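You operate a simulated robot arm through the tools that you are given. There is no shell and no other tool. Be economical: measure what you need, move in short steps, check, and stop when the job is done.

Carry out the task below with a simulated robot arm. There is one attempt and no reset: what you move stays moved.

## Task
Wipe the smudge off the grey chart and switch the small monitor on at full brightness.
Fine: use the cleaning pad and put it back on the yellow pad; slide the iris fader to 16.
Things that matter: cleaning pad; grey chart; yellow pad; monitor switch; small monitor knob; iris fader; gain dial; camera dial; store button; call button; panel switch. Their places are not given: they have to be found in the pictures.

It is judged by the outcome, as a careful person would: the job done as asked, and still so three seconds after it is handed in. It fails if anything else is knocked over, pushed out of place, dropped, spilled or broken.

## Robot
A 7-joint arm with a two-finger parallel gripper, fixed in place. Base frame: the origin is at the foot of the arm, x ahead of it, y to its left, z up; the work surface is at about z = 88. Readings come in cm, rad, newtons and seconds.
With the tool pointing down near the work surface it reaches from about 30 to 70 cm from the base axis. Its first joint turns from -1.152 to 1.152 rad. Payload 1.57 kg.
Tool frame: the origin (TCP) lies between the finger pads and is the grasp point; the fingertips stand 3 cm ahead of it; z points along the fingers, y is the line along which they close. The gripper opens to 11 cm. The fingers are 2.4 cm wide and 1.2 cm thick; the gripper's body (4.8 by 11.2 cm) begins 7.8 cm behind the TCP.
Orientation is that of the tool frame in the base frame, as a unit quaternion [x, y, z, w]. With the fingers straight down and closing along the base's y, the tool's x points along the base's -x, its y along +y and its z along -z.

## Interface
- The arm moves only by the tool arm_command. Its argument "targets" is a list of rows, each an object of numbers (a shift or turn left out is 0, a gripper value left out holds the last): "tx", "ty", "tz": the shift along the tool's x, y, z in cm; "ax", "ay", "az": the turn, a rotation vector about the tool's x, y, z in rad; "grip": the opening, from 0 (shut) to 1 (fully open). In form: [{"tx": .., "ty": .., "tz": .., "ax": .., "ay": .., "az": .., "grip": ..}, ...]. A call has 1 to 20 rows; each row is the pose to reach, as a shift and turn from the pose commanded when the call began, along the tool's axes at that moment. Each row takes 0.2 s and may step no farther than 5 cm and 0.15 rad from the row before; otherwise, or with a gripper value out of range, the whole call is refused. A pose out of reach is approached as far as the arm can. The call stops where the force on the tool passes 50 N (or 10 N more than at its start, if that is more) or the arm is blocked; 0.2 s more then pass. Each finger travels about 10.8 cm/s and halts on what it meets, pressing with about 26 N; the grip force reading is that of the motor and also rises with nothing between the fingers. The clock runs only during rows and for 0.2 s after the last one: add rows that repeat a pose to give the fingers time. It gives the time, the measured TCP pose, the force on the tool (base axes), the opening and the grip force at its end, in the units of the frame above (readings bear some noise), and new pictures: "show" is both (left out), scene, wrist or none.
- Cameras (640 x 400 px; columns grow to the right, rows downward): "scene" is fixed at [17.98, -39.56, 139.48]; the picture's right is [0.70, -0.71, 0.00], its down [-0.45, -0.45, -0.77] and it looks along [0.55, 0.54, -0.64] (base axes); focal length 223 px, centre (320, 200). "wrist" rides on the gripper at [-3.6, 0, -8] in the tool frame; the picture's right is [0.00, -1.00, 0.00], its down [0.97, 0.00, -0.24] and it looks along [0.24, 0.00, 0.97] (tool axes); focal length 218 px, centre (320, 200).
- point_at(camera, pixels): there is no depth. For up to 12 entries [column, row, z] of the newest picture of that camera ("zoom" is the newest enlarged one), the place [x, y] in the base frame at which the ray of that pixel passes the height z, good to about 0.3 cm, but the place of the scene camera against the robot may be out by one fixed shift of up to 1.2 cm in any direction. The clock stands still meanwhile.
- enlarge(camera, box): a new picture of the part [left, top, right, bottom] of that camera's present view, enlarged. The clock stands still meanwhile.
- sign_off(): hands the job in; it is judged then, once.

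Keep the steps short. Do not move on a guess: measure, check each grasp and each placing, and mend mistakes. In all there are 80 turns and 120 pictures (those below and enlarged ones count). Leave the gripper open and the arm clear of the work at the hand-in unless told otherwise, and finish with a single line.

The tools are called after "Request:" by a JSON object that holds its "method" and its "body". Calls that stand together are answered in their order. arm_command: Moves the arm, as the interface text tells. Its arguments: {"type":"object","properties":{"targets":{"type":"array"},"show":{"type":"string","enum":["both","scene","wrist","none"]}},"required":["targets"]} The other tools are called the same way: point_at (camera, pixels) gives the place at which the rays of pixels pass given heights; enlarge (camera, box) takes an enlarged picture of a part of a camera's view; sign_off () hands the job in.

At the start:

```text
clock: 0.0
position: [44.56, -3.84, 121.31]
tool_rot: [0.0, 1.0, 0.0, 0.0]
ft_force: [0.6, 0.0, 0.0]
finger_gap: 11.01
grip_force: 0.1
```

scene: 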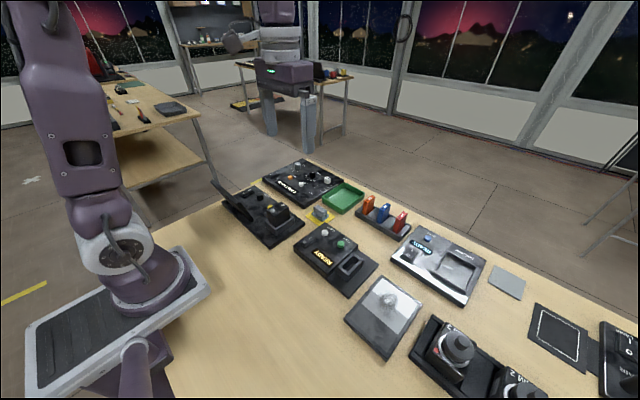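
wrist: 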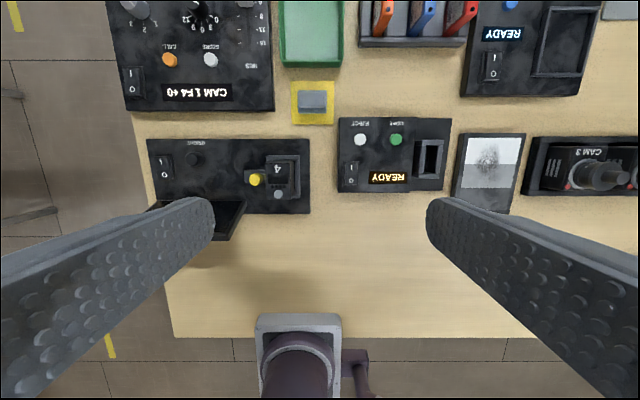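

I see the panels in the wrist view: the camera panel at upper left, the small monitor below it, and the yellow pad with the cleaning pad near (312,102). The chart with its smudge is near (488,165). I'll enlarge these.

Request:
{"method": "enlarge", "body": {"camera": "wrist", "box": [100, 0, 350, 156]}}

Request:
{"method": "enlarge", "body": {"camera": "wrist", "box": [130, 110, 340, 241]}}

Request:
{"method": "enlarge", "body": {"camera": "scene", "box": [200, 145, 380, 257]}}

Request:
{"method": "enlarge", "body": {"camera": "wrist", "box": [420, 110, 580, 210]}}

Request:
{"method": "point_at", "body": {"camera": "wrist", "pixels": [[312, 102, 89], [298, 90, 90], [327, 113, 90], [488, 162, 89], [468, 136, 89], [526, 134, 89], [510, 213, 89], [453, 208, 89], [195, 159, 90], [165, 167, 90]]}}

```text
2.56 times, centred on (225, 78) of wrist
```

zoom: 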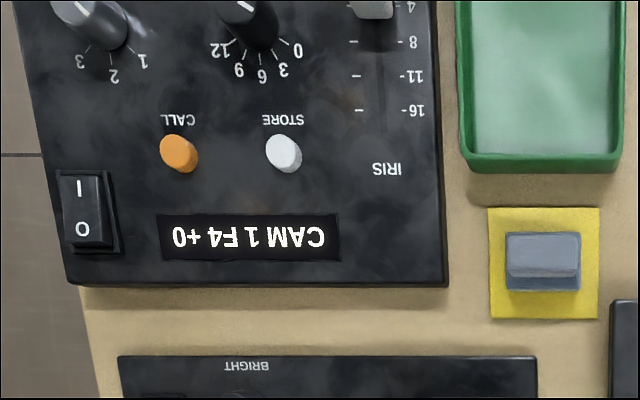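

```text
3.05 times, centred on (235, 176) of wrist
```

zoom: 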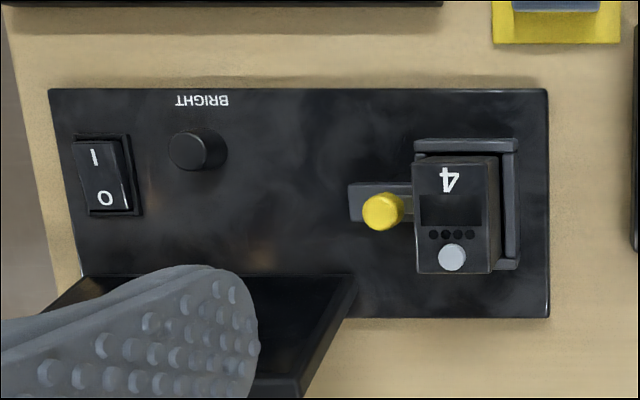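

```text
3.56 times, centred on (290, 201) of scene
```

zoom: 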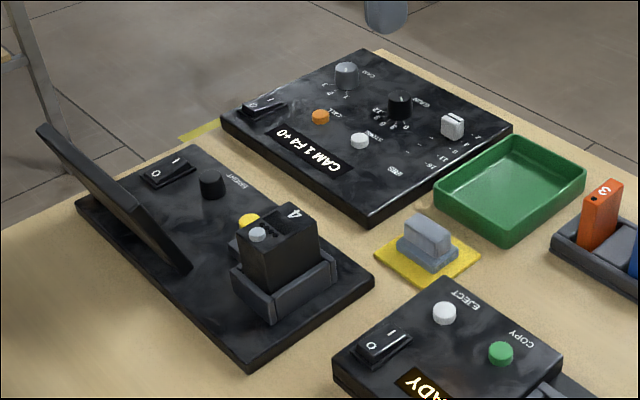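

```text
4.00 times, centred on (500, 160) of wrist
```

zoom: 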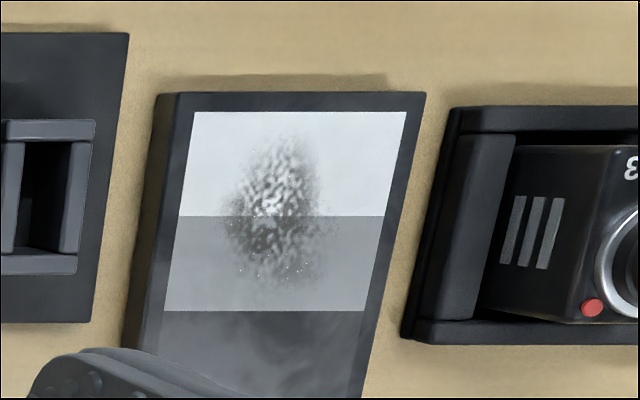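

```text
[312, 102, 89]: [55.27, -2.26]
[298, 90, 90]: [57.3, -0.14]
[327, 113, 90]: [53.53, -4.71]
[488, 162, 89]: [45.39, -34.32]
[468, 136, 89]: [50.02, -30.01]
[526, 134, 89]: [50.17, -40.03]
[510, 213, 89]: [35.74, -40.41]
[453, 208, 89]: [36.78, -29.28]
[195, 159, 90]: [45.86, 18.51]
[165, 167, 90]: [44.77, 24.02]
```

I'll move above the cleaning pad, with the fingertips still well clear, to look at its handle.

Request:
{"method": "arm_command", "body": {"targets": [{"tx": -3.5, "ty": 0.5, "tz": 3}, {"tx": -7, "ty": 1, "tz": 6}, {"tx": -10.5, "ty": 1.5, "tz": 9}, {"tx": -10.7, "ty": 1.5, "tz": 12}, {"tx": -10.7, "ty": 1.5, "tz": 14}]}}

```text
clock: 1.2
position: [55.23, -2.26, 107.21]
tool_rot: [-0.001, 1.0, 0.0, 0.0]
ft_force: [0.3, -0.1, 0.4]
finger_gap: 11.01
grip_force: 0.1
```

scene: 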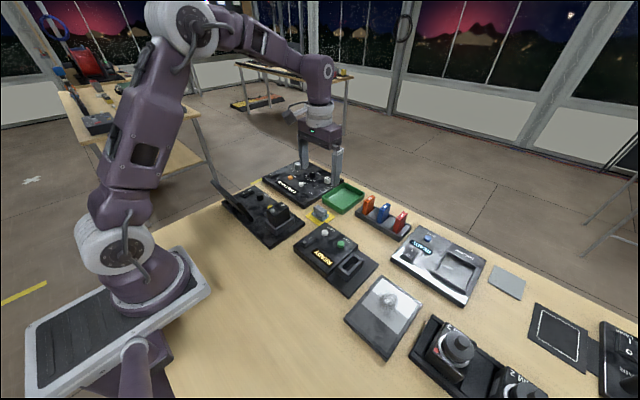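
wrist: 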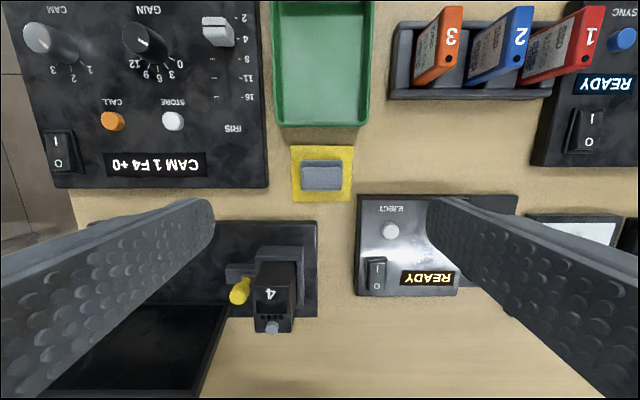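

The pad sits at (321,175), right under the tool axis. I'll enlarge the pad and the camera panel and measure both.

Request:
{"method": "enlarge", "body": {"camera": "wrist", "box": [280, 140, 360, 210]}}

Request:
{"method": "enlarge", "body": {"camera": "wrist", "box": [10, 0, 270, 190]}}

Request:
{"method": "enlarge", "body": {"camera": "scene", "box": [290, 180, 370, 230]}}

Request:
{"method": "point_at", "body": {"camera": "wrist", "pixels": [[302, 162, 91], [341, 162, 91], [302, 190, 89], [341, 190, 89], [291, 146, 88], [354, 146, 88], [350, 202, 88], [291, 202, 88], [220, 20, 93], [248, 40, 91], [248, 97, 91]]}}

```text
5.71 times, centred on (320, 175) of wrist
```

zoom: 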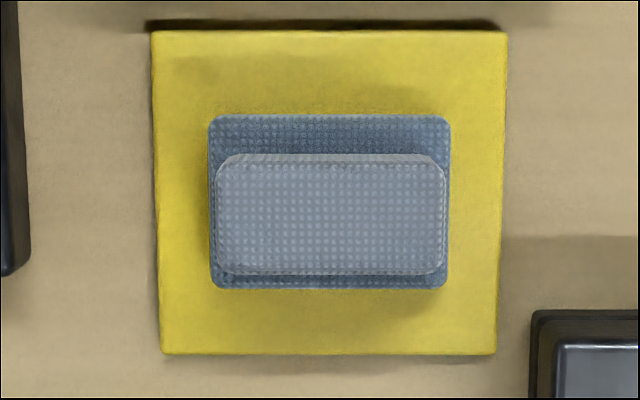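

```text
2.11 times, centred on (140, 95) of wrist
```

zoom: 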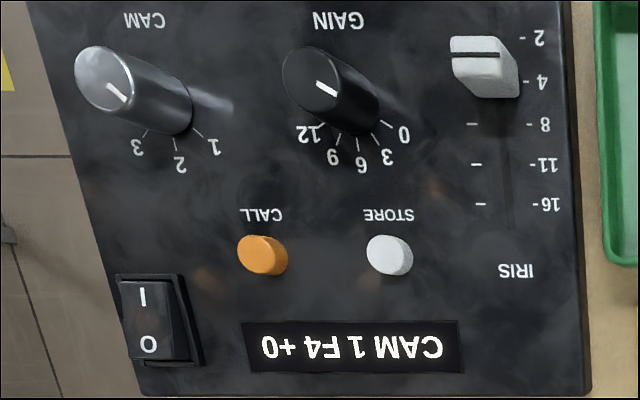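

```text
8.00 times, centred on (330, 205) of scene
```

zoom: 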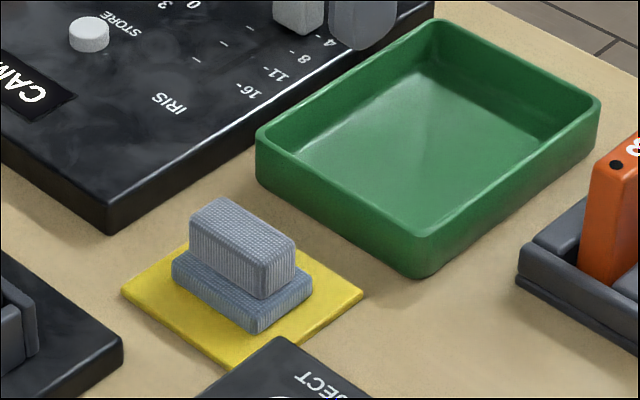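

```text
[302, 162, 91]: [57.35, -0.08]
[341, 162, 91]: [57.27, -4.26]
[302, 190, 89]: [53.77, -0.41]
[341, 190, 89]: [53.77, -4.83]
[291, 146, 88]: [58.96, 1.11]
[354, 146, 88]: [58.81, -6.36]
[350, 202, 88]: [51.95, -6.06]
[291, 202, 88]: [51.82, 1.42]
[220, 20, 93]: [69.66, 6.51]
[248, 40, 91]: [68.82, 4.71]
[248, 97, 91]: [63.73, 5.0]
```

The handle is about 4.4 cm long along y and 2.3 cm thick, sitting on a base about 1.2 cm thick. I'll measure the handle and base centres, using the newest zoom for the scene heights and the wrist for position.

Request:
{"method": "point_at", "body": {"camera": "wrist", "pixels": [[322.1, 177.6, 91.4], [321.5, 175.5, 89.5], [302, 177.6, 91.4], [342.2, 177.6, 91.4], [322, 188, 91.4], [322, 168, 91.4]]}}

Request:
{"method": "point_at", "body": {"camera": "zoom", "pixels": [[260, 300, 89.5], [260, 262, 91.4], [260, 333, 88.3]]}}

```text
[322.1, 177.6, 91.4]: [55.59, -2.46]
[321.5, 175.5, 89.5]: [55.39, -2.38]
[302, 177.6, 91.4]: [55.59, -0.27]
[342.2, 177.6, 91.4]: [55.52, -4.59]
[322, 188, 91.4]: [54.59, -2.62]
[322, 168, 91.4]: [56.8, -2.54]
```

```text
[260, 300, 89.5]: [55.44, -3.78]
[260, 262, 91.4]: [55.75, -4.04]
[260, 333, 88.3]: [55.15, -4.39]
```

The handle centre is (55.5, -2.45). With the fingers fully open, the left one would meet the camera panel's edge, so I'll narrow the opening to about 7 cm and descend just above the handle.

Request:
{"method": "arm_command", "body": {"targets": [{"tx": -0.27, "ty": -0.2, "tz": 0, "grip": 0.63}, {"tx": -0.27, "ty": -0.2, "tz": 3, "grip": 0.63}, {"tx": -0.27, "ty": -0.2, "tz": 6}, {"tx": -0.27, "ty": -0.2, "tz": 9}, {"tx": -0.27, "ty": -0.2, "tz": 12}, {"tx": -0.27, "ty": -0.2, "tz": 12}]}}

```text
clock: 2.6
position: [55.46, -2.61, 95.22]
tool_rot: [0.0, 1.0, -0.001, 0.0]
ft_force: [-0.2, 0.0, -0.4]
finger_gap: 6.94
grip_force: 0.1
```

scene: 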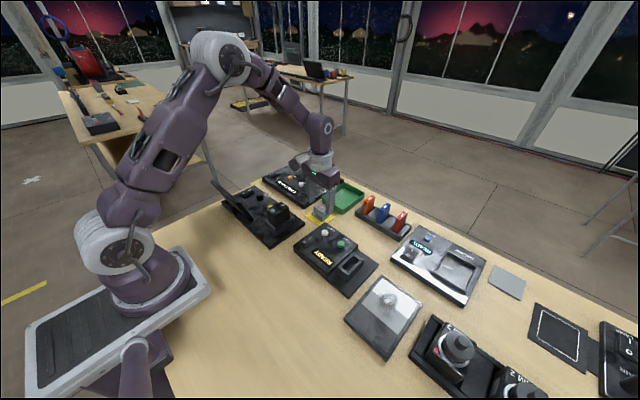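
wrist: 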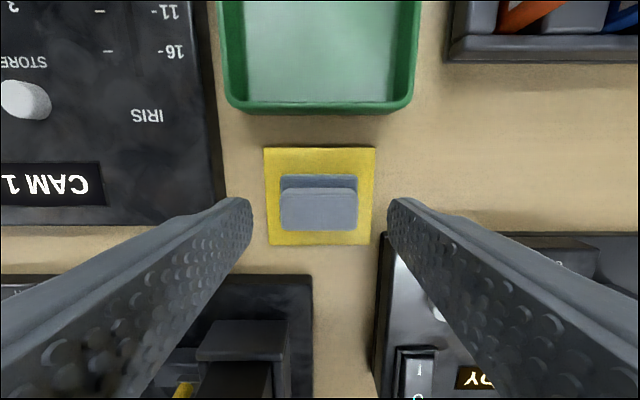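

The pad is centred between the fingers at (319,205). I'll go down 2.4 cm and close.

Request:
{"method": "arm_command", "body": {"targets": [{"ty": 0.1, "tz": 1.2}, {"ty": 0.1, "tz": 2.4}, {"ty": 0.1, "tz": 2.4, "grip": 0.45}, {"ty": 0.1, "tz": 2.4, "grip": 0.3}, {"ty": 0.1, "tz": 2.4, "grip": 0.3}, {"ty": 0.1, "tz": 2.4, "grip": 0.3}]}}

```text
clock: 4.0
position: [55.51, -2.52, 93.04]
tool_rot: [-0.001, 1.0, 0.0, 0.0]
ft_force: [0.5, 0.1, -0.4]
finger_gap: 4.28
grip_force: 25.7
```

scene: 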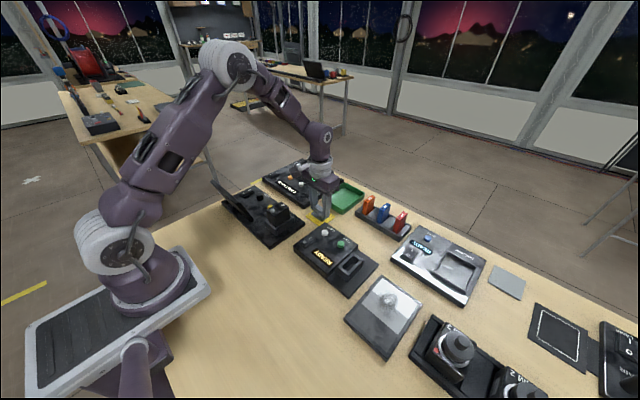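
wrist: 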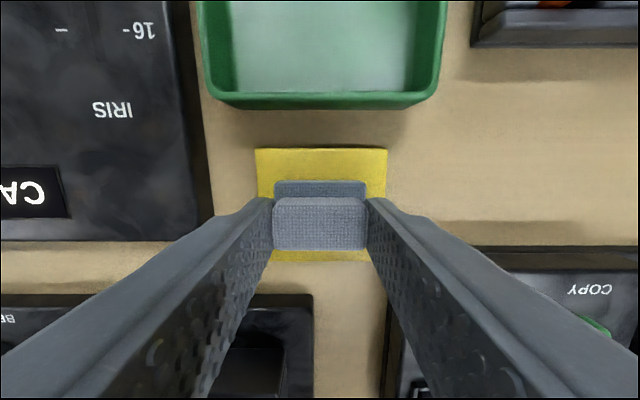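

The handle is gripped (gap 4.28). I'll lift and check, then carry it at height towards the chart and stop short of it to look.

Request:
{"method": "arm_command", "body": {"targets": [{"tz": -2}, {"tz": -5}, {"tz": -9}, {"tz": -12}, {"tz": -12}], "show": "wrist"}}

Request:
{"method": "arm_command", "body": {"targets": [{"ty": -4}, {"ty": -8}, {"tx": 2, "ty": -12}, {"tx": 4, "ty": -16}, {"tx": 6, "ty": -20}, {"tx": 8, "ty": -24}, {"tx": 10, "ty": -28}, {"tx": 10, "ty": -32}, {"tx": 10, "ty": -32}]}}

```text
clock: 5.2
position: [55.51, -2.34, 105.0]
tool_rot: [0.0, 1.0, 0.001, 0.0]
ft_force: [-0.9, -0.2, -1.0]
finger_gap: 4.27
grip_force: 26.1
```

wrist: 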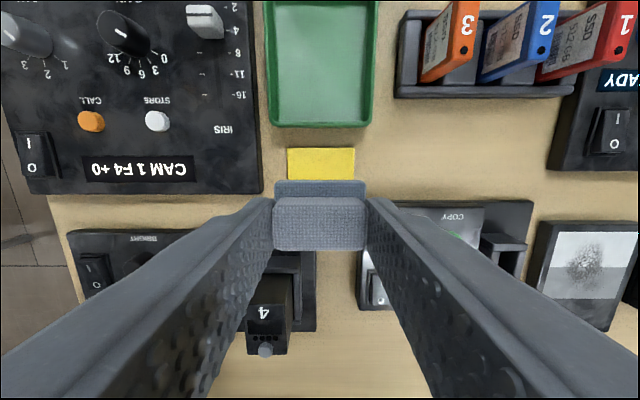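

```text
clock: 7.2
position: [45.47, -34.43, 104.86]
tool_rot: [0.0, 1.0, 0.0, 0.001]
ft_force: [-0.4, -0.1, -1.3]
finger_gap: 4.29
grip_force: 25.7
```

scene: 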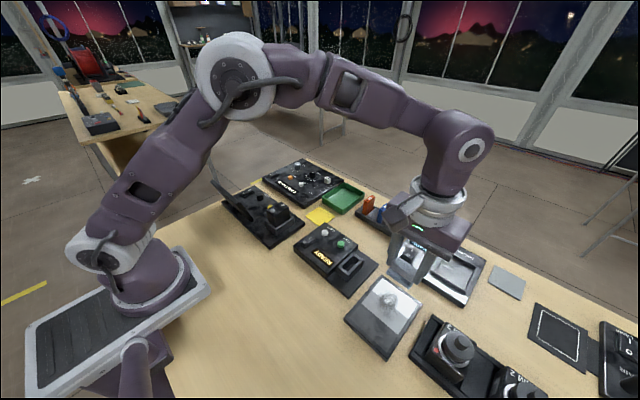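
wrist: 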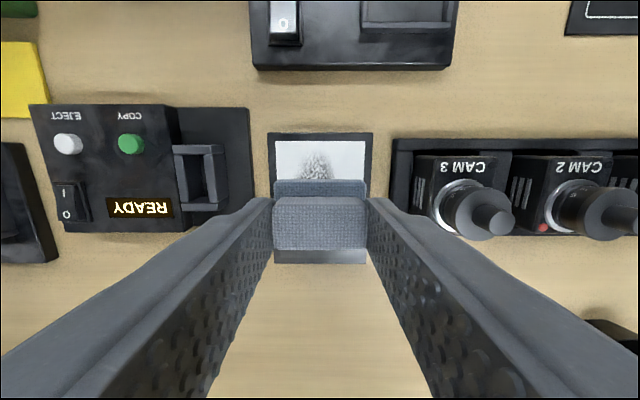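

I'm still holding the pad. Next I'll check the chart's height and the smudge extent in the scene view.

Request:
{"method": "enlarge", "body": {"camera": "scene", "box": [330, 260, 450, 370]}}

Request:
{"method": "point_at", "body": {"camera": "wrist", "pixels": [[268, 133, 89], [373, 133, 89], [275, 141, 89], [366, 141, 89], [316, 154, 89], [300, 178, 89], [334, 178, 89]]}}

```text
3.64 times, centred on (390, 315) of scene
```

zoom: 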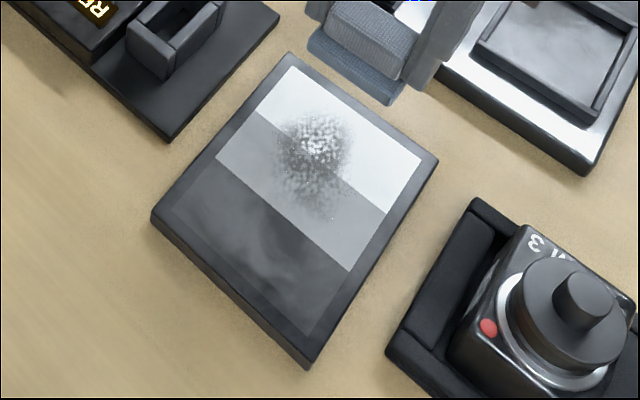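

```text
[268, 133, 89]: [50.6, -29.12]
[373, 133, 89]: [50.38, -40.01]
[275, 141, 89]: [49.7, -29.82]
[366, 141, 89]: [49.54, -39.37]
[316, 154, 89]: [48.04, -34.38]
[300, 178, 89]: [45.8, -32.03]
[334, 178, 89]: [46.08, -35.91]
```

Request:
{"method": "point_at", "body": {"camera": "zoom", "pixels": [[288, 55, 89], [437, 162, 89], [308, 365, 89], [152, 215, 89], [316, 105, 89], [277, 145, 89], [358, 160, 89], [318, 220, 89], [285, 205, 89], [350, 115, 89], [290, 67, 89], [421, 157, 89]]}}

```text
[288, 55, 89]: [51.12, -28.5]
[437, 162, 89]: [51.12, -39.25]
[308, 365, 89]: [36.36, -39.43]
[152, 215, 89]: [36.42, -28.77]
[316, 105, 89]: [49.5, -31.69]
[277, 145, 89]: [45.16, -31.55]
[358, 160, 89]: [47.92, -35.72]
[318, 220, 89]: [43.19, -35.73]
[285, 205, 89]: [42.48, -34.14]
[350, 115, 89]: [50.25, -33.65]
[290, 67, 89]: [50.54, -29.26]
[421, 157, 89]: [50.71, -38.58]
```

The chart is flat, about x 35.8–50.5 and y -29.2 to -40. The smudge covers about x 42–49 and y -32 to -37. I'll lower to just above the chart, with contact expected near TCP z 93.7.

Request:
{"method": "arm_command", "body": {"targets": [{"tz": 4}, {"tz": 8}, {"tz": 9.5}, {"tz": 10}, {"tz": 10.3}, {"tz": 10.3}]}}

```text
clock: 8.6
position: [45.65, -34.49, 94.62]
tool_rot: [0.001, 1.0, 0.0, 0.0]
ft_force: [0.3, -0.1, -0.2]
finger_gap: 4.29
grip_force: 26.6
```

scene: 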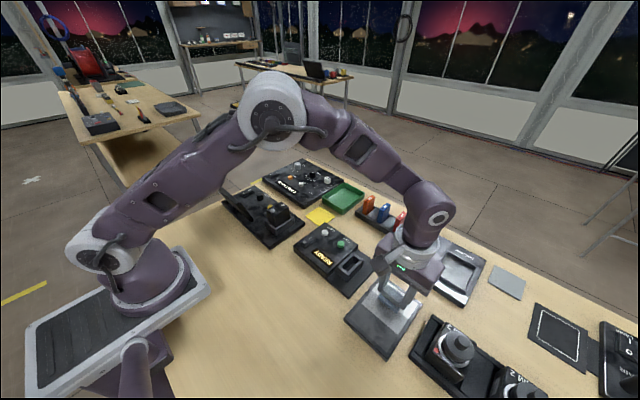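
wrist: 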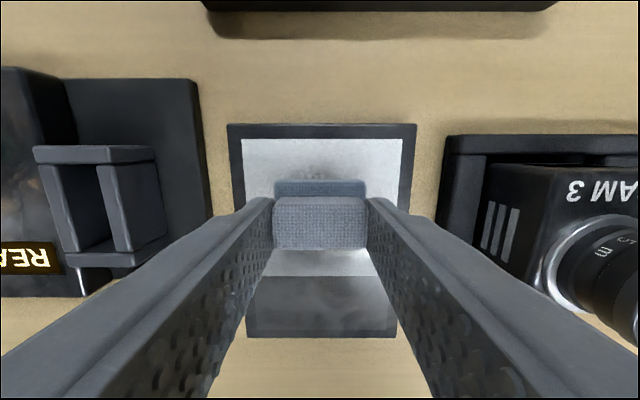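

There's no contact yet. I'll lower in 0.2 cm steps and watch the force.

Request:
{"method": "arm_command", "body": {"targets": [{"tz": 0.2}, {"tz": 0.4}, {"tz": 0.6}, {"tz": 0.6}], "show": "none"}}

Request:
{"method": "arm_command", "body": {"targets": [{"tz": 0.15}, {"tz": 0.3}, {"tz": 0.3}], "show": "wrist"}}

```text
clock: 9.6
position: [45.64, -34.42, 93.91]
tool_rot: [-0.001, 1.0, 0.0, 0.001]
ft_force: [0.1, 0.2, -0.6]
finger_gap: 4.27
grip_force: 26.0
```

```text
clock: 10.4
position: [45.59, -34.43, 93.81]
tool_rot: [-0.001, 1.0, -0.002, 0.001]
ft_force: [-2.7, 3.2, 37.5]
finger_gap: 4.28
grip_force: 26.6
```

wrist: 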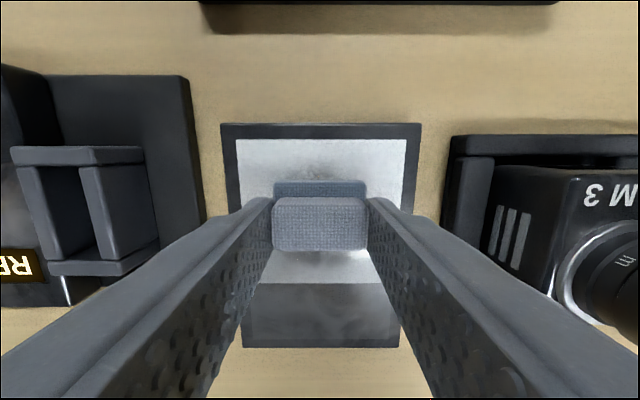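

Contact is firm at 37 N. I'll ease off 0.14 cm for a gentle wipe and make a short stroke along x, checking that the chart doesn't slide.

Request:
{"method": "arm_command", "body": {"targets": [{"tz": -0.14}, {"tx": -0.7, "tz": -0.14}, {"tx": -1.4, "tz": -0.14}, {"tx": -1.4, "tz": -0.14}], "show": "both"}}

```text
clock: 11.4
position: [46.9, -34.4, 93.83]
tool_rot: [0.0, 1.0, 0.0, 0.0]
ft_force: [-9.3, -1.4, 19.9]
finger_gap: 4.29
grip_force: 26.5
```

scene: 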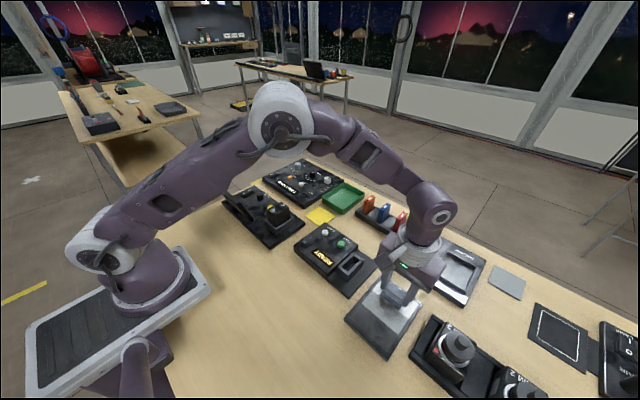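
wrist: 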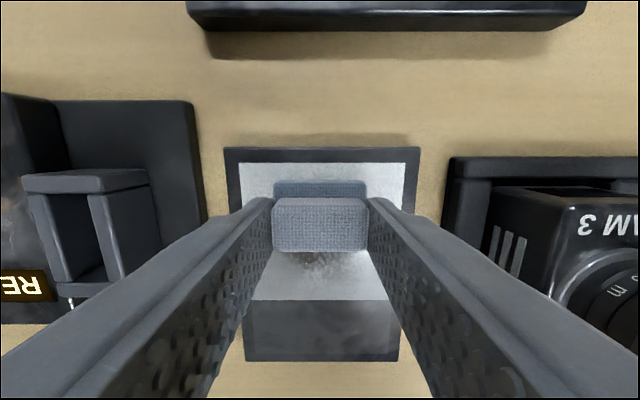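

The chart stayed put and the smudge is thinning under 20 N. I'll now do full strokes along x over the smudge at three y offsets.

Request:
{"method": "arm_command", "body": {"targets": [{"tx": -1.4, "tz": -0.04}, {"tx": 0, "tz": -0.04}, {"tx": 1.5, "tz": -0.04}, {"tx": 3, "tz": -0.04}, {"tx": 4.5, "tz": -0.04}, {"tx": 4.5, "ty": 1.2, "tz": -0.04}, {"tx": 3, "ty": 1.2, "tz": -0.04}, {"tx": 1.5, "ty": 1.2, "tz": -0.04}, {"tx": 0, "ty": 1.2, "tz": -0.04}, {"tx": -1.4, "ty": 1.2, "tz": -0.04}, {"tx": -1.4, "ty": 0, "tz": -0.04}, {"tx": -1.4, "ty": -1.4, "tz": -0.04}, {"tx": 0, "ty": -1.4, "tz": -0.04}, {"tx": 1.5, "ty": -1.4, "tz": -0.04}, {"tx": 3, "ty": -1.4, "tz": -0.04}, {"tx": 4.5, "ty": -1.4, "tz": -0.04}], "show": "wrist"}}

```text
clock: 14.8
position: [42.55, -35.9, 93.94]
tool_rot: [0.0, 1.0, 0.0, 0.0]
ft_force: [-0.2, 0.5, 0.3]
finger_gap: 4.27
grip_force: 25.8
```

wrist: 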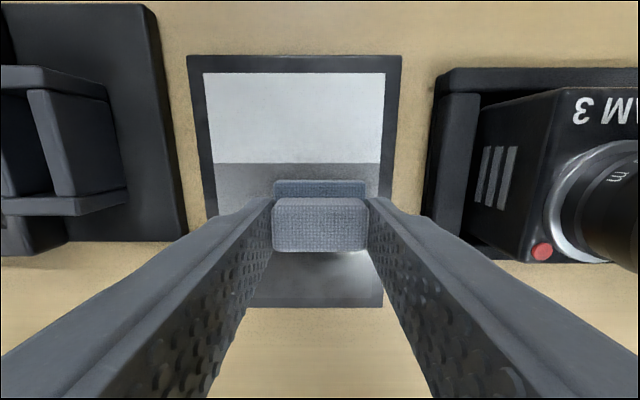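

The force is now near zero, so I'll lift and move back towards the base to see the whole chart.

Request:
{"method": "arm_command", "body": {"targets": [{"tz": -3}, {"tx": 3, "tz": -6}, {"tx": 6, "tz": -9}, {"tx": 6, "tz": -9}]}}

Request:
{"method": "enlarge", "body": {"camera": "wrist", "box": [210, 20, 410, 160]}}

Request:
{"method": "enlarge", "body": {"camera": "scene", "box": [330, 260, 450, 370]}}

```text
clock: 15.8
position: [36.51, -35.79, 103.0]
tool_rot: [-0.001, 1.0, 0.0, 0.0]
ft_force: [0.3, 0.6, -0.5]
finger_gap: 4.27
grip_force: 25.6
```

scene: 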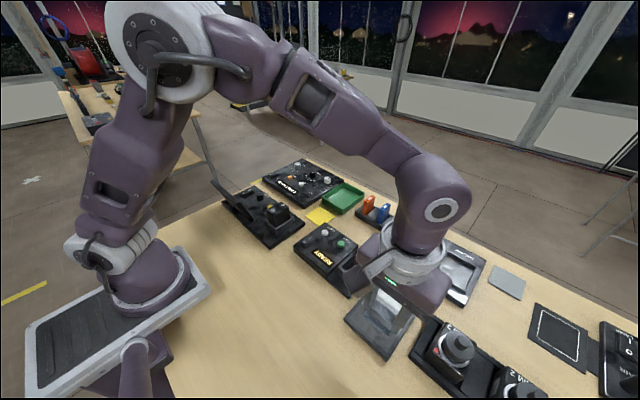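
wrist: 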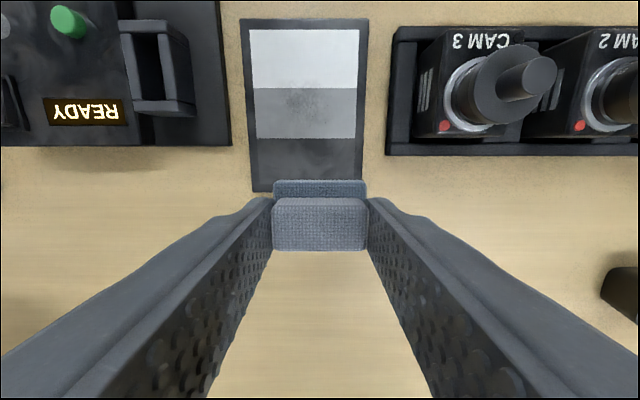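

```text
2.86 times, centred on (310, 90) of wrist
```

zoom: 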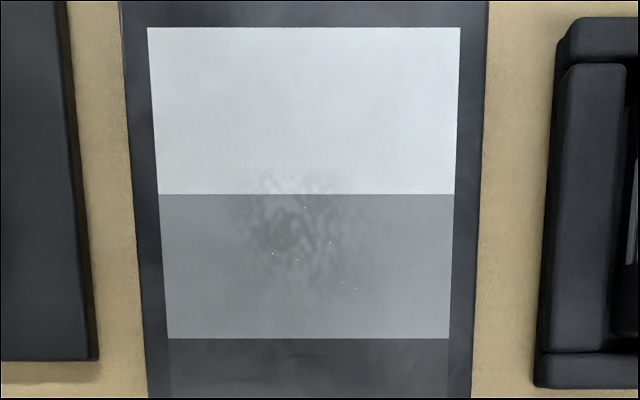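

```text
3.64 times, centred on (390, 315) of scene
```

zoom: 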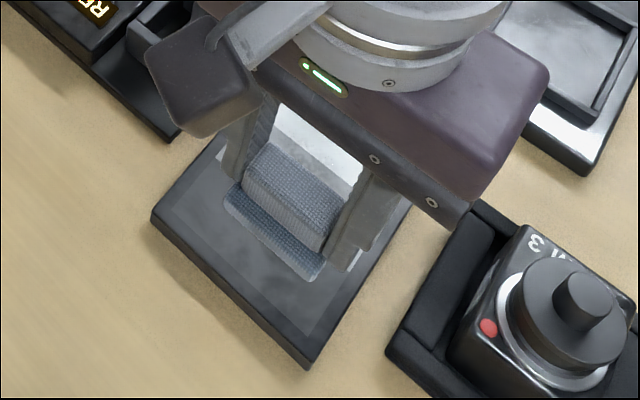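

The upper part is clean. A faint residue remains on the mid-grey area, around zoom (225–370, 165–310). I'll measure that patch.

Request:
{"method": "point_at", "body": {"camera": "wrist", "pixels": [[310, 77, 89.2], [310, 130, 89.2], [277, 103, 89.2], [329, 103, 89.2], [245, 19, 89.2], [367, 19, 89.2]]}}

```text
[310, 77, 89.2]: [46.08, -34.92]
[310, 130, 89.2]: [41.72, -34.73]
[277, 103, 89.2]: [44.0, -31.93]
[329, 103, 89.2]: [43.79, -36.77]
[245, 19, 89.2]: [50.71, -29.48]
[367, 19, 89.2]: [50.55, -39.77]
```

The chart hasn't moved. I'll go back over the residue and lower until contact.

Request:
{"method": "arm_command", "body": {"targets": [{"tx": -3, "ty": 1.4, "tz": 1}, {"tx": -6.5, "ty": 1.4, "tz": 4}, {"tx": -6.5, "ty": 1.4, "tz": 7}, {"tx": -6.5, "ty": 1.4, "tz": 8.8}, {"tx": -6.5, "ty": 1.4, "tz": 9.1}, {"tx": -6.5, "ty": 1.4, "tz": 9.1}], "show": "none"}}

```text
clock: 17.2
position: [43.0, -34.33, 93.87]
tool_rot: [0.0, 1.0, -0.001, 0.001]
ft_force: [-1.0, 2.1, 13.7]
finger_gap: 4.28
grip_force: 25.8
```

Contact is at 14 N. I'll wipe strokes over the patch, pressing slightly harder.

Request:
{"method": "arm_command", "body": {"targets": [{"tz": 0.05}, {"tx": -1.2, "tz": 0.05}, {"tx": -2.4, "tz": 0.05}, {"tx": -3.5, "tz": 0.05}, {"tx": -2.4, "ty": 1, "tz": 0.06}, {"tx": -1.2, "ty": 1, "tz": 0.06}, {"tx": 0, "ty": 1, "tz": 0.06}, {"tx": 0.5, "ty": 1, "tz": 0.06}], "show": "none"}}

Request:
{"method": "arm_command", "body": {"targets": [{"tx": 0, "ty": -1, "tz": 0.03}, {"tx": 0, "ty": -2.2, "tz": 0.05}, {"tx": -1.2, "ty": -2.2, "tz": 0.05}, {"tx": -2.4, "ty": -2.2, "tz": 0.05}, {"tx": -3.6, "ty": -2.2, "tz": 0.05}, {"tx": -3.6, "ty": -1, "tz": 0.05}, {"tx": -2.4, "ty": -1, "tz": 0.05}, {"tx": -1.2, "ty": -1, "tz": 0.05}, {"tx": 0, "ty": -1, "tz": 0.05}], "show": "none"}}

```text
clock: 19.0
position: [42.55, -33.42, 93.95]
tool_rot: [0.0, 1.0, -0.001, 0.002]
ft_force: [14.3, 1.5, 28.6]
finger_gap: 4.28
grip_force: 26.1
```

```text
clock: 21.0
position: [42.8, -34.36, 93.55]
tool_rot: [0.0, 1.0, 0.0, 0.002]
ft_force: [12.9, 0.8, 30.3]
finger_gap: 4.29
grip_force: 25.9
```

Both passes ran with about 29 N of contact. I'll lift back and inspect.

Request:
{"method": "arm_command", "body": {"targets": [{"tz": -3}, {"tx": 3, "tz": -6}, {"tx": 6, "tz": -9}, {"tx": 6, "tz": -9}], "show": "wrist"}}

Request:
{"method": "enlarge", "body": {"camera": "wrist", "box": [210, 20, 410, 160]}}

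```text
clock: 22.0
position: [36.47, -34.35, 102.68]
tool_rot: [0.0, 1.0, 0.0, -0.001]
ft_force: [0.2, 0.2, -0.3]
finger_gap: 4.25
grip_force: 26.1
```

wrist: 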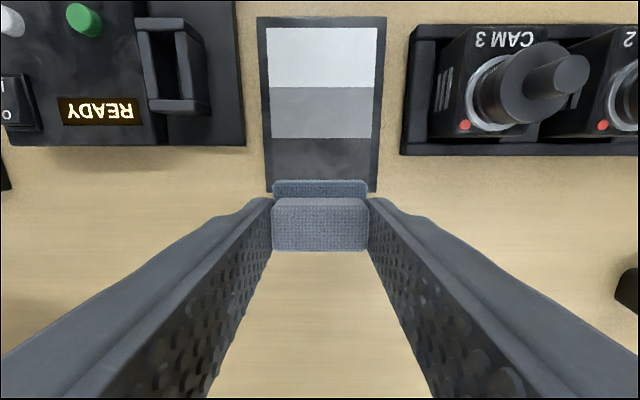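

```text
2.86 times, centred on (310, 90) of wrist
```

zoom: 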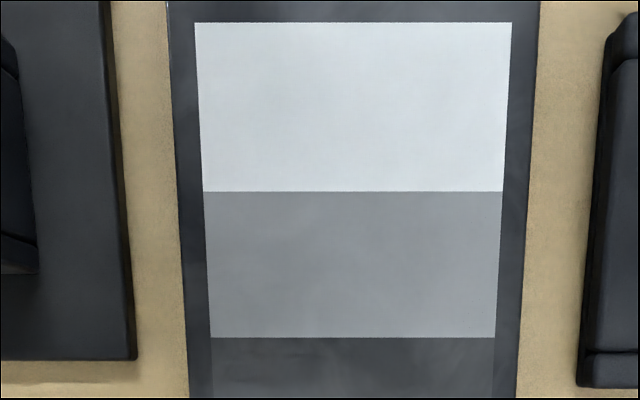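

The chart is clean. I'll carry the pad back above the yellow pad at (55.5, -2.5).

Request:
{"method": "arm_command", "body": {"targets": [{"tz": -3.5}, {"tx": -2, "ty": 4, "tz": -4}, {"tx": -4, "ty": 8, "tz": -4}, {"tx": -6, "ty": 12, "tz": -4}, {"tx": -8, "ty": 16, "tz": -4}, {"tx": -10, "ty": 20, "tz": -4}, {"tx": -12.5, "ty": 24, "tz": -4}, {"tx": -15.5, "ty": 28, "tz": -4}, {"tx": -19, "ty": 31.85, "tz": -4}, {"tx": -19, "ty": 31.85, "tz": -4}], "show": "none"}}

Request:
{"method": "arm_command", "body": {"targets": [{"tz": 4}, {"tz": 8}, {"tz": 11}, {"tz": 11}]}}

```text
refused: row 9 steps farther than a row can; nothing moved
```

```text
clock: 22.8
position: [36.52, -34.45, 93.73]
tool_rot: [-0.001, 1.0, -0.003, 0.001]
ft_force: [-7.4, 10.3, 30.0]
finger_gap: 4.29
grip_force: 26.3
stopped in row 3: the force on the tool passed its limit (the readings are from after the stop); the commanded pose is now the measured one
```

scene: 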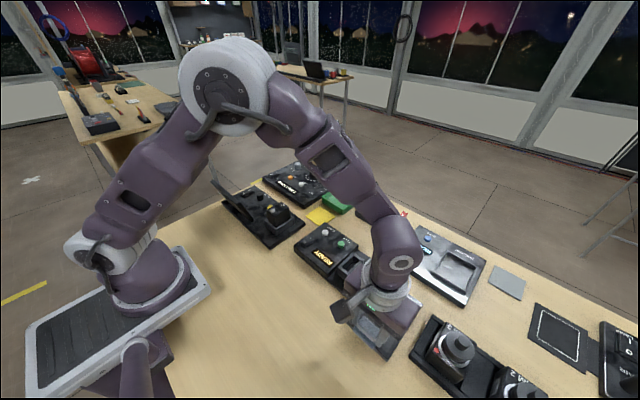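
wrist: 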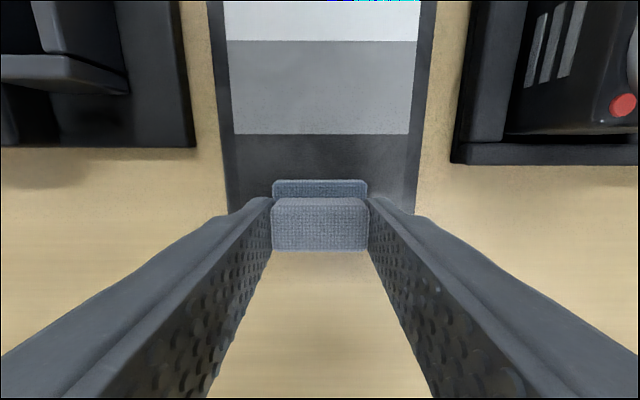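

My mistake: the carry row was too long and got refused, but the lowering ran anyway, so the pad pressed on the chart's near edge. I'll lift straight up and check the chart and grip.

Request:
{"method": "arm_command", "body": {"targets": [{"tz": -4}, {"tz": -9}, {"tz": -13}, {"tz": -13}]}}

Request:
{"method": "enlarge", "body": {"camera": "wrist", "box": [220, 0, 420, 260]}}

```text
clock: 23.8
position: [36.47, -34.48, 106.62]
tool_rot: [-0.001, 1.0, -0.003, 0.002]
ft_force: [-0.2, -0.1, -0.3]
finger_gap: 4.27
grip_force: 25.7
```

scene: 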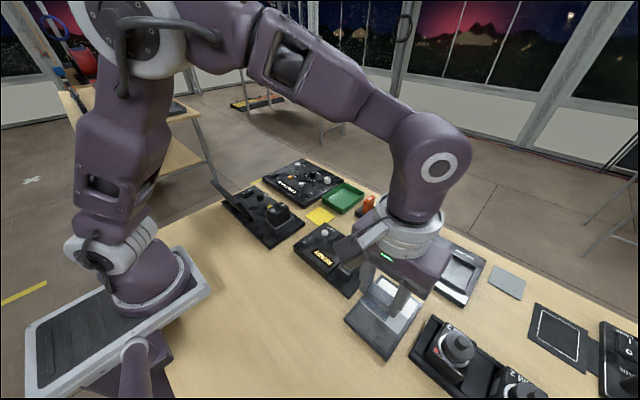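
wrist: 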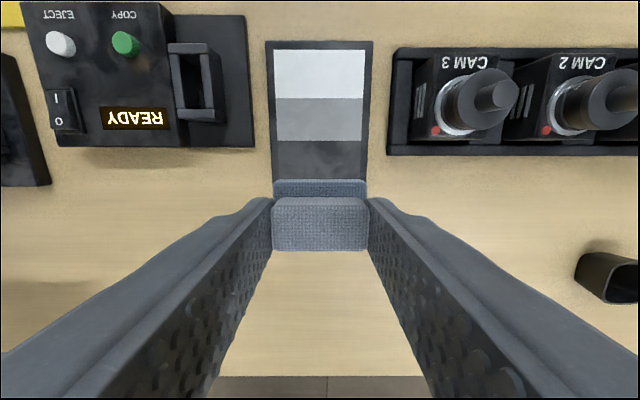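

```text
1.54 times, centred on (320, 130) of wrist
```

zoom: 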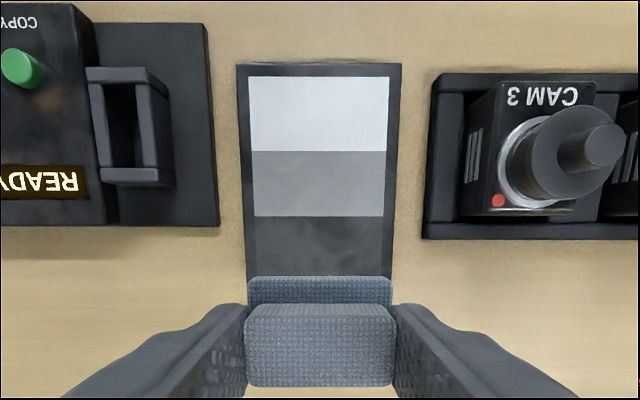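

The chart and grip look unchanged, and the chart is clean. I'll carry the pad back in legal steps.

Request:
{"method": "arm_command", "body": {"targets": [{"tx": -2, "ty": 4}, {"tx": -4, "ty": 8}, {"tx": -6, "ty": 12}, {"tx": -8, "ty": 16}, {"tx": -10, "ty": 20}, {"tx": -12.5, "ty": 24}, {"tx": -15.5, "ty": 27.5}, {"tx": -18, "ty": 30.5}, {"tx": -19.05, "ty": 32}, {"tx": -19.05, "ty": 32}], "show": "wrist"}}

Request:
{"method": "point_at", "body": {"camera": "wrist", "pixels": [[286, 150, 88.2], [354, 150, 88.2]]}}

```text
clock: 26.0
position: [55.62, -2.38, 106.48]
tool_rot: [-0.001, 1.0, -0.003, 0.002]
ft_force: [-1.1, -0.7, -0.6]
finger_gap: 4.27
grip_force: 25.1
```

wrist: 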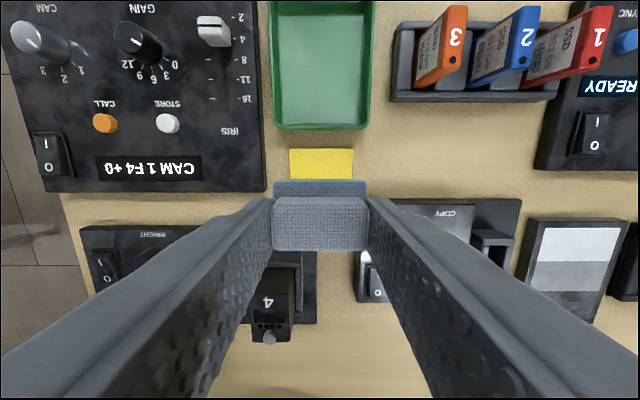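

```text
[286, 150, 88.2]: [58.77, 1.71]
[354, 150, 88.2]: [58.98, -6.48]
```

I'm above the yellow pad. I'll lower to about 0.6 cm over it.

Request:
{"method": "arm_command", "body": {"targets": [{"tx": 0.1, "tz": 4}, {"tx": 0.1, "tz": 8}, {"tx": 0.1, "tz": 11.5}, {"tx": 0.1, "tz": 12.8}, {"tx": 0.1, "tz": 12.8}], "show": "wrist"}}

```text
clock: 27.2
position: [55.37, -2.47, 93.69]
tool_rot: [0.0, 1.0, -0.002, 0.001]
ft_force: [-0.4, 0.4, -0.8]
finger_gap: 4.25
grip_force: 26.6
```

wrist: 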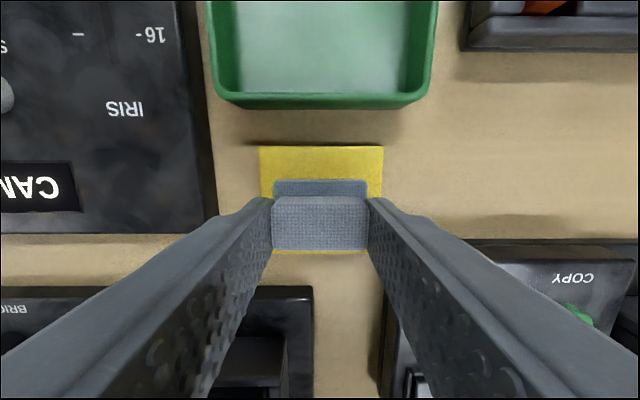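

It's centred on the yellow pad. I'll lower in small steps to contact.

Request:
{"method": "arm_command", "body": {"targets": [{"tz": 0.2}, {"tz": 0.4}, {"tz": 0.55}, {"tz": 0.65}, {"tz": 0.65}], "show": "none"}}

```text
clock: 28.4
position: [55.47, -2.45, 93.06]
tool_rot: [-0.001, 1.0, -0.002, 0.002]
ft_force: [0.5, 0.0, -0.8]
finger_gap: 4.29
grip_force: 26.1
```

Request:
{"method": "arm_command", "body": {"targets": [{"tz": 0.1}, {"tz": 0.15}, {"tz": 0.15}], "show": "none"}}

```text
clock: 29.2
position: [55.56, -2.5, 92.83]
tool_rot: [-0.001, 1.0, -0.002, 0.002]
ft_force: [0.6, -0.3, 0.5]
finger_gap: 4.28
grip_force: 26.1
```

It's just about touching. I'll go a hair lower and open to 7 cm.

Request:
{"method": "arm_command", "body": {"targets": [{"tz": 0.07}, {"tz": 0.07, "grip": 0.5}, {"tz": 0.07, "grip": 0.6}, {"tz": 0.07, "grip": 0.6}, {"tz": -2}, {"tz": -6}, {"tz": -10}, {"tz": -14}, {"tz": -14}]}}

Request:
{"method": "enlarge", "body": {"camera": "wrist", "box": [270, 130, 370, 220]}}

```text
clock: 31.2
position: [55.53, -2.34, 106.87]
tool_rot: [0.0, 1.0, -0.003, 0.002]
ft_force: [0.1, -0.3, 0.0]
finger_gap: 6.6
grip_force: 0.0
```

scene: 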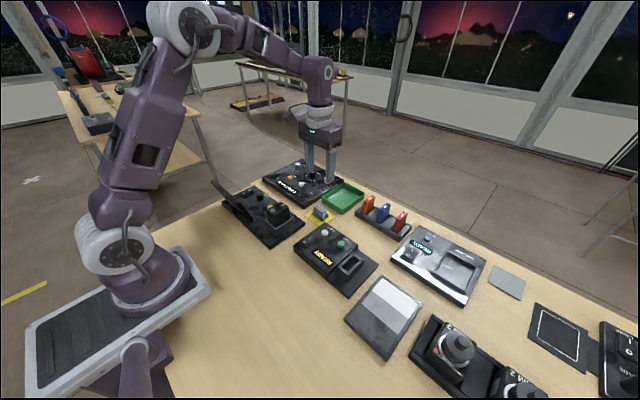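
wrist: 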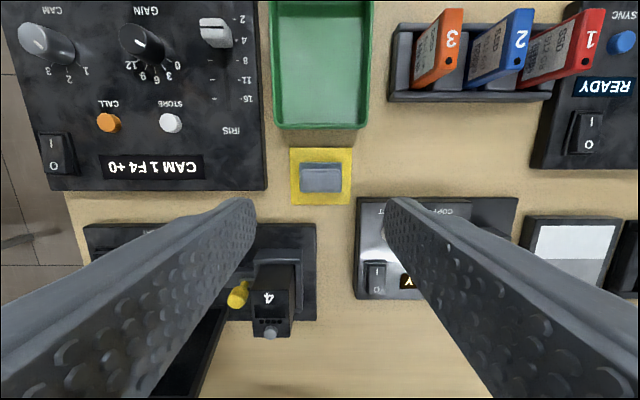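

```text
4.44 times, centred on (320, 175) of wrist
```

zoom: 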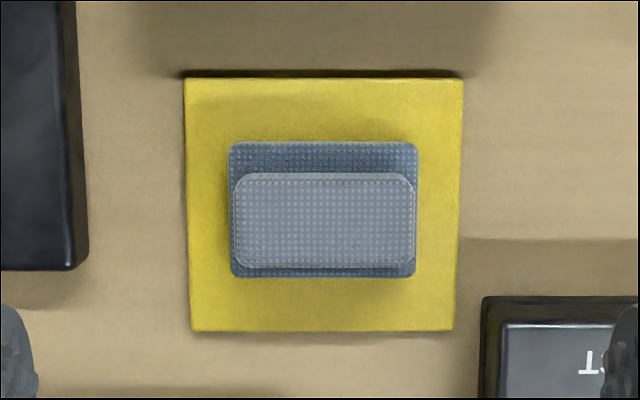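

The cleaning pad is back, centred on the yellow pad. Next is the iris fader, whose cap is at (213,32). I'll move nearer at the same height to measure it.

Request:
{"method": "arm_command", "body": {"targets": [{"tx": -3, "ty": 3, "grip": 0.35}, {"tx": -6, "ty": 6}, {"tx": -9, "ty": 9}, {"tx": -9, "ty": 9}]}}

Request:
{"method": "enlarge", "body": {"camera": "wrist", "box": [190, 30, 410, 170]}}

Request:
{"method": "enlarge", "body": {"camera": "scene", "box": [260, 150, 370, 220]}}

```text
clock: 32.2
position: [64.44, 6.72, 106.92]
tool_rot: [0.0, 1.0, -0.003, 0.0]
ft_force: [-1.0, -0.2, -0.7]
finger_gap: 3.86
grip_force: 0.1
```

scene: 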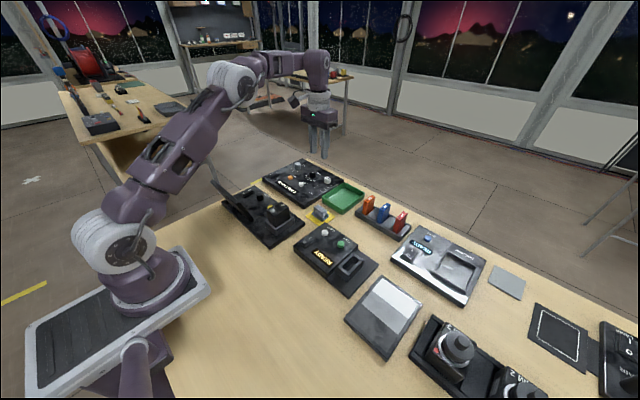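
wrist: 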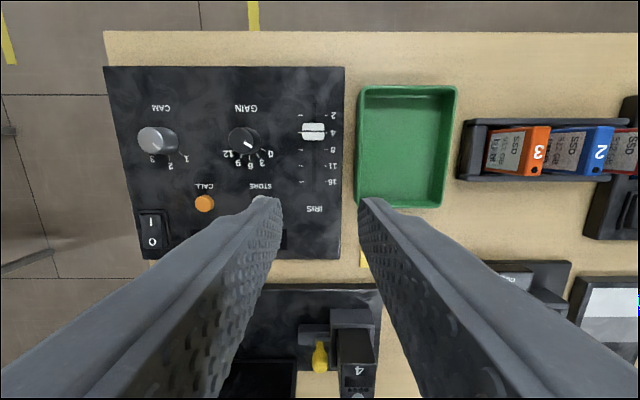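

```text
2.86 times, centred on (300, 100) of wrist
```

zoom: 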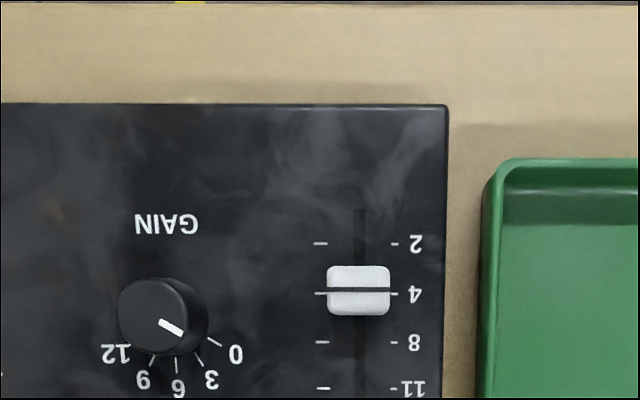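

```text
5.71 times, centred on (315, 185) of scene
```

zoom: 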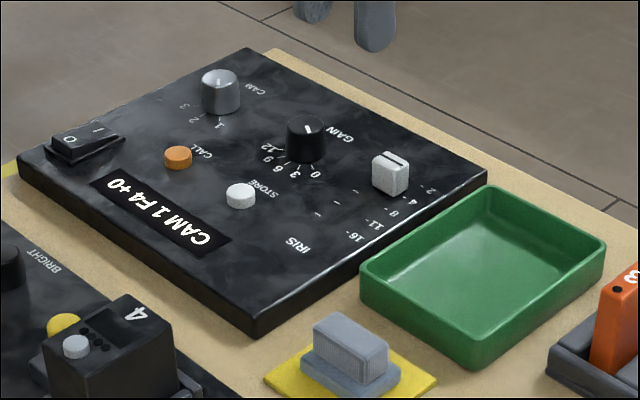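

Request:
{"method": "point_at", "body": {"camera": "wrist", "pixels": [[313, 131, 91.8], [302, 131, 91.8], [324, 131, 91.8], [313, 123, 91.8], [313, 140, 91.8], [327, 133, 90], [327, 116, 90], [327, 149, 90], [327, 166, 90], [327, 182, 90], [346, 150, 90], [359, 150, 92]]}}

Request:
{"method": "enlarge", "body": {"camera": "wrist", "box": [280, 100, 360, 220]}}

```text
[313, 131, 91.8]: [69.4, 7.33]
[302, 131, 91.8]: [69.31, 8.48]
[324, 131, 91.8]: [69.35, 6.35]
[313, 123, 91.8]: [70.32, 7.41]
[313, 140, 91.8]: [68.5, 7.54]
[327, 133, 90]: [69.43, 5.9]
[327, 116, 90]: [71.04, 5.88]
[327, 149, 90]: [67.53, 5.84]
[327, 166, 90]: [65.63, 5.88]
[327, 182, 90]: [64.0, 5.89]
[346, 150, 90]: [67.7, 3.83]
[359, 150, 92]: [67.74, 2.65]
```

```text
3.33 times, centred on (320, 160) of wrist
```

zoom: 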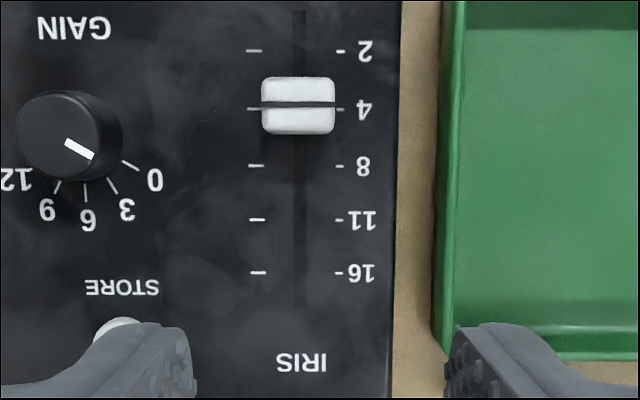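

The cap centre is (69.4, 7.4), and mark 16 lies about 5.3 cm nearer the base. I'll move over the cap and down to z 97.

Request:
{"method": "arm_command", "body": {"targets": [{"tx": -2.5, "ty": 0.7, "tz": 3}, {"tx": -4.95, "ty": 0.7, "tz": 6}, {"tx": -4.95, "ty": 0.7, "tz": 9}, {"tx": -4.95, "ty": 0.7, "tz": 10}, {"tx": -4.95, "ty": 0.7, "tz": 10}]}}

Request:
{"method": "enlarge", "body": {"camera": "scene", "box": [270, 130, 370, 210]}}

```text
clock: 33.4
position: [69.03, 7.38, 96.93]
tool_rot: [0.0, 1.0, -0.003, 0.002]
ft_force: [-0.7, 0.7, 0.2]
finger_gap: 3.85
grip_force: 0.1
out of reach, approached as far as the arm can: row 2, 3, 4
```

scene: 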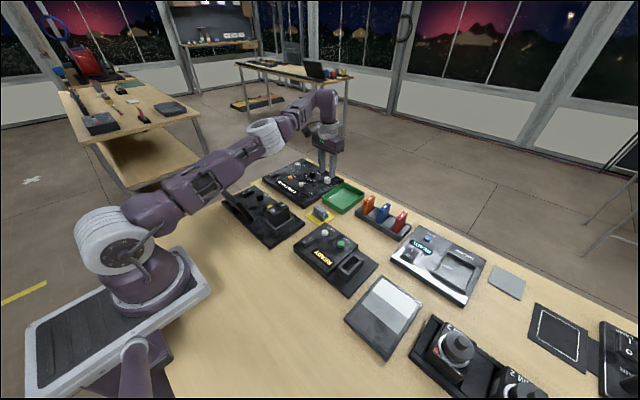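
wrist: 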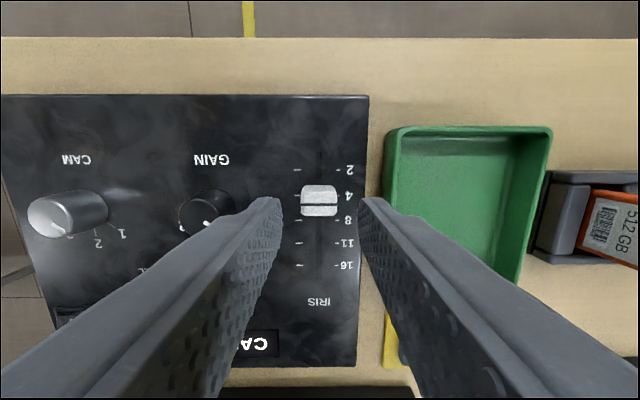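

```text
5.00 times, centred on (320, 170) of scene
```

zoom: 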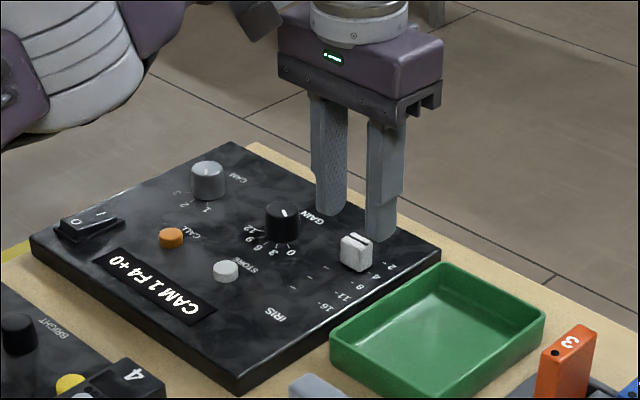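

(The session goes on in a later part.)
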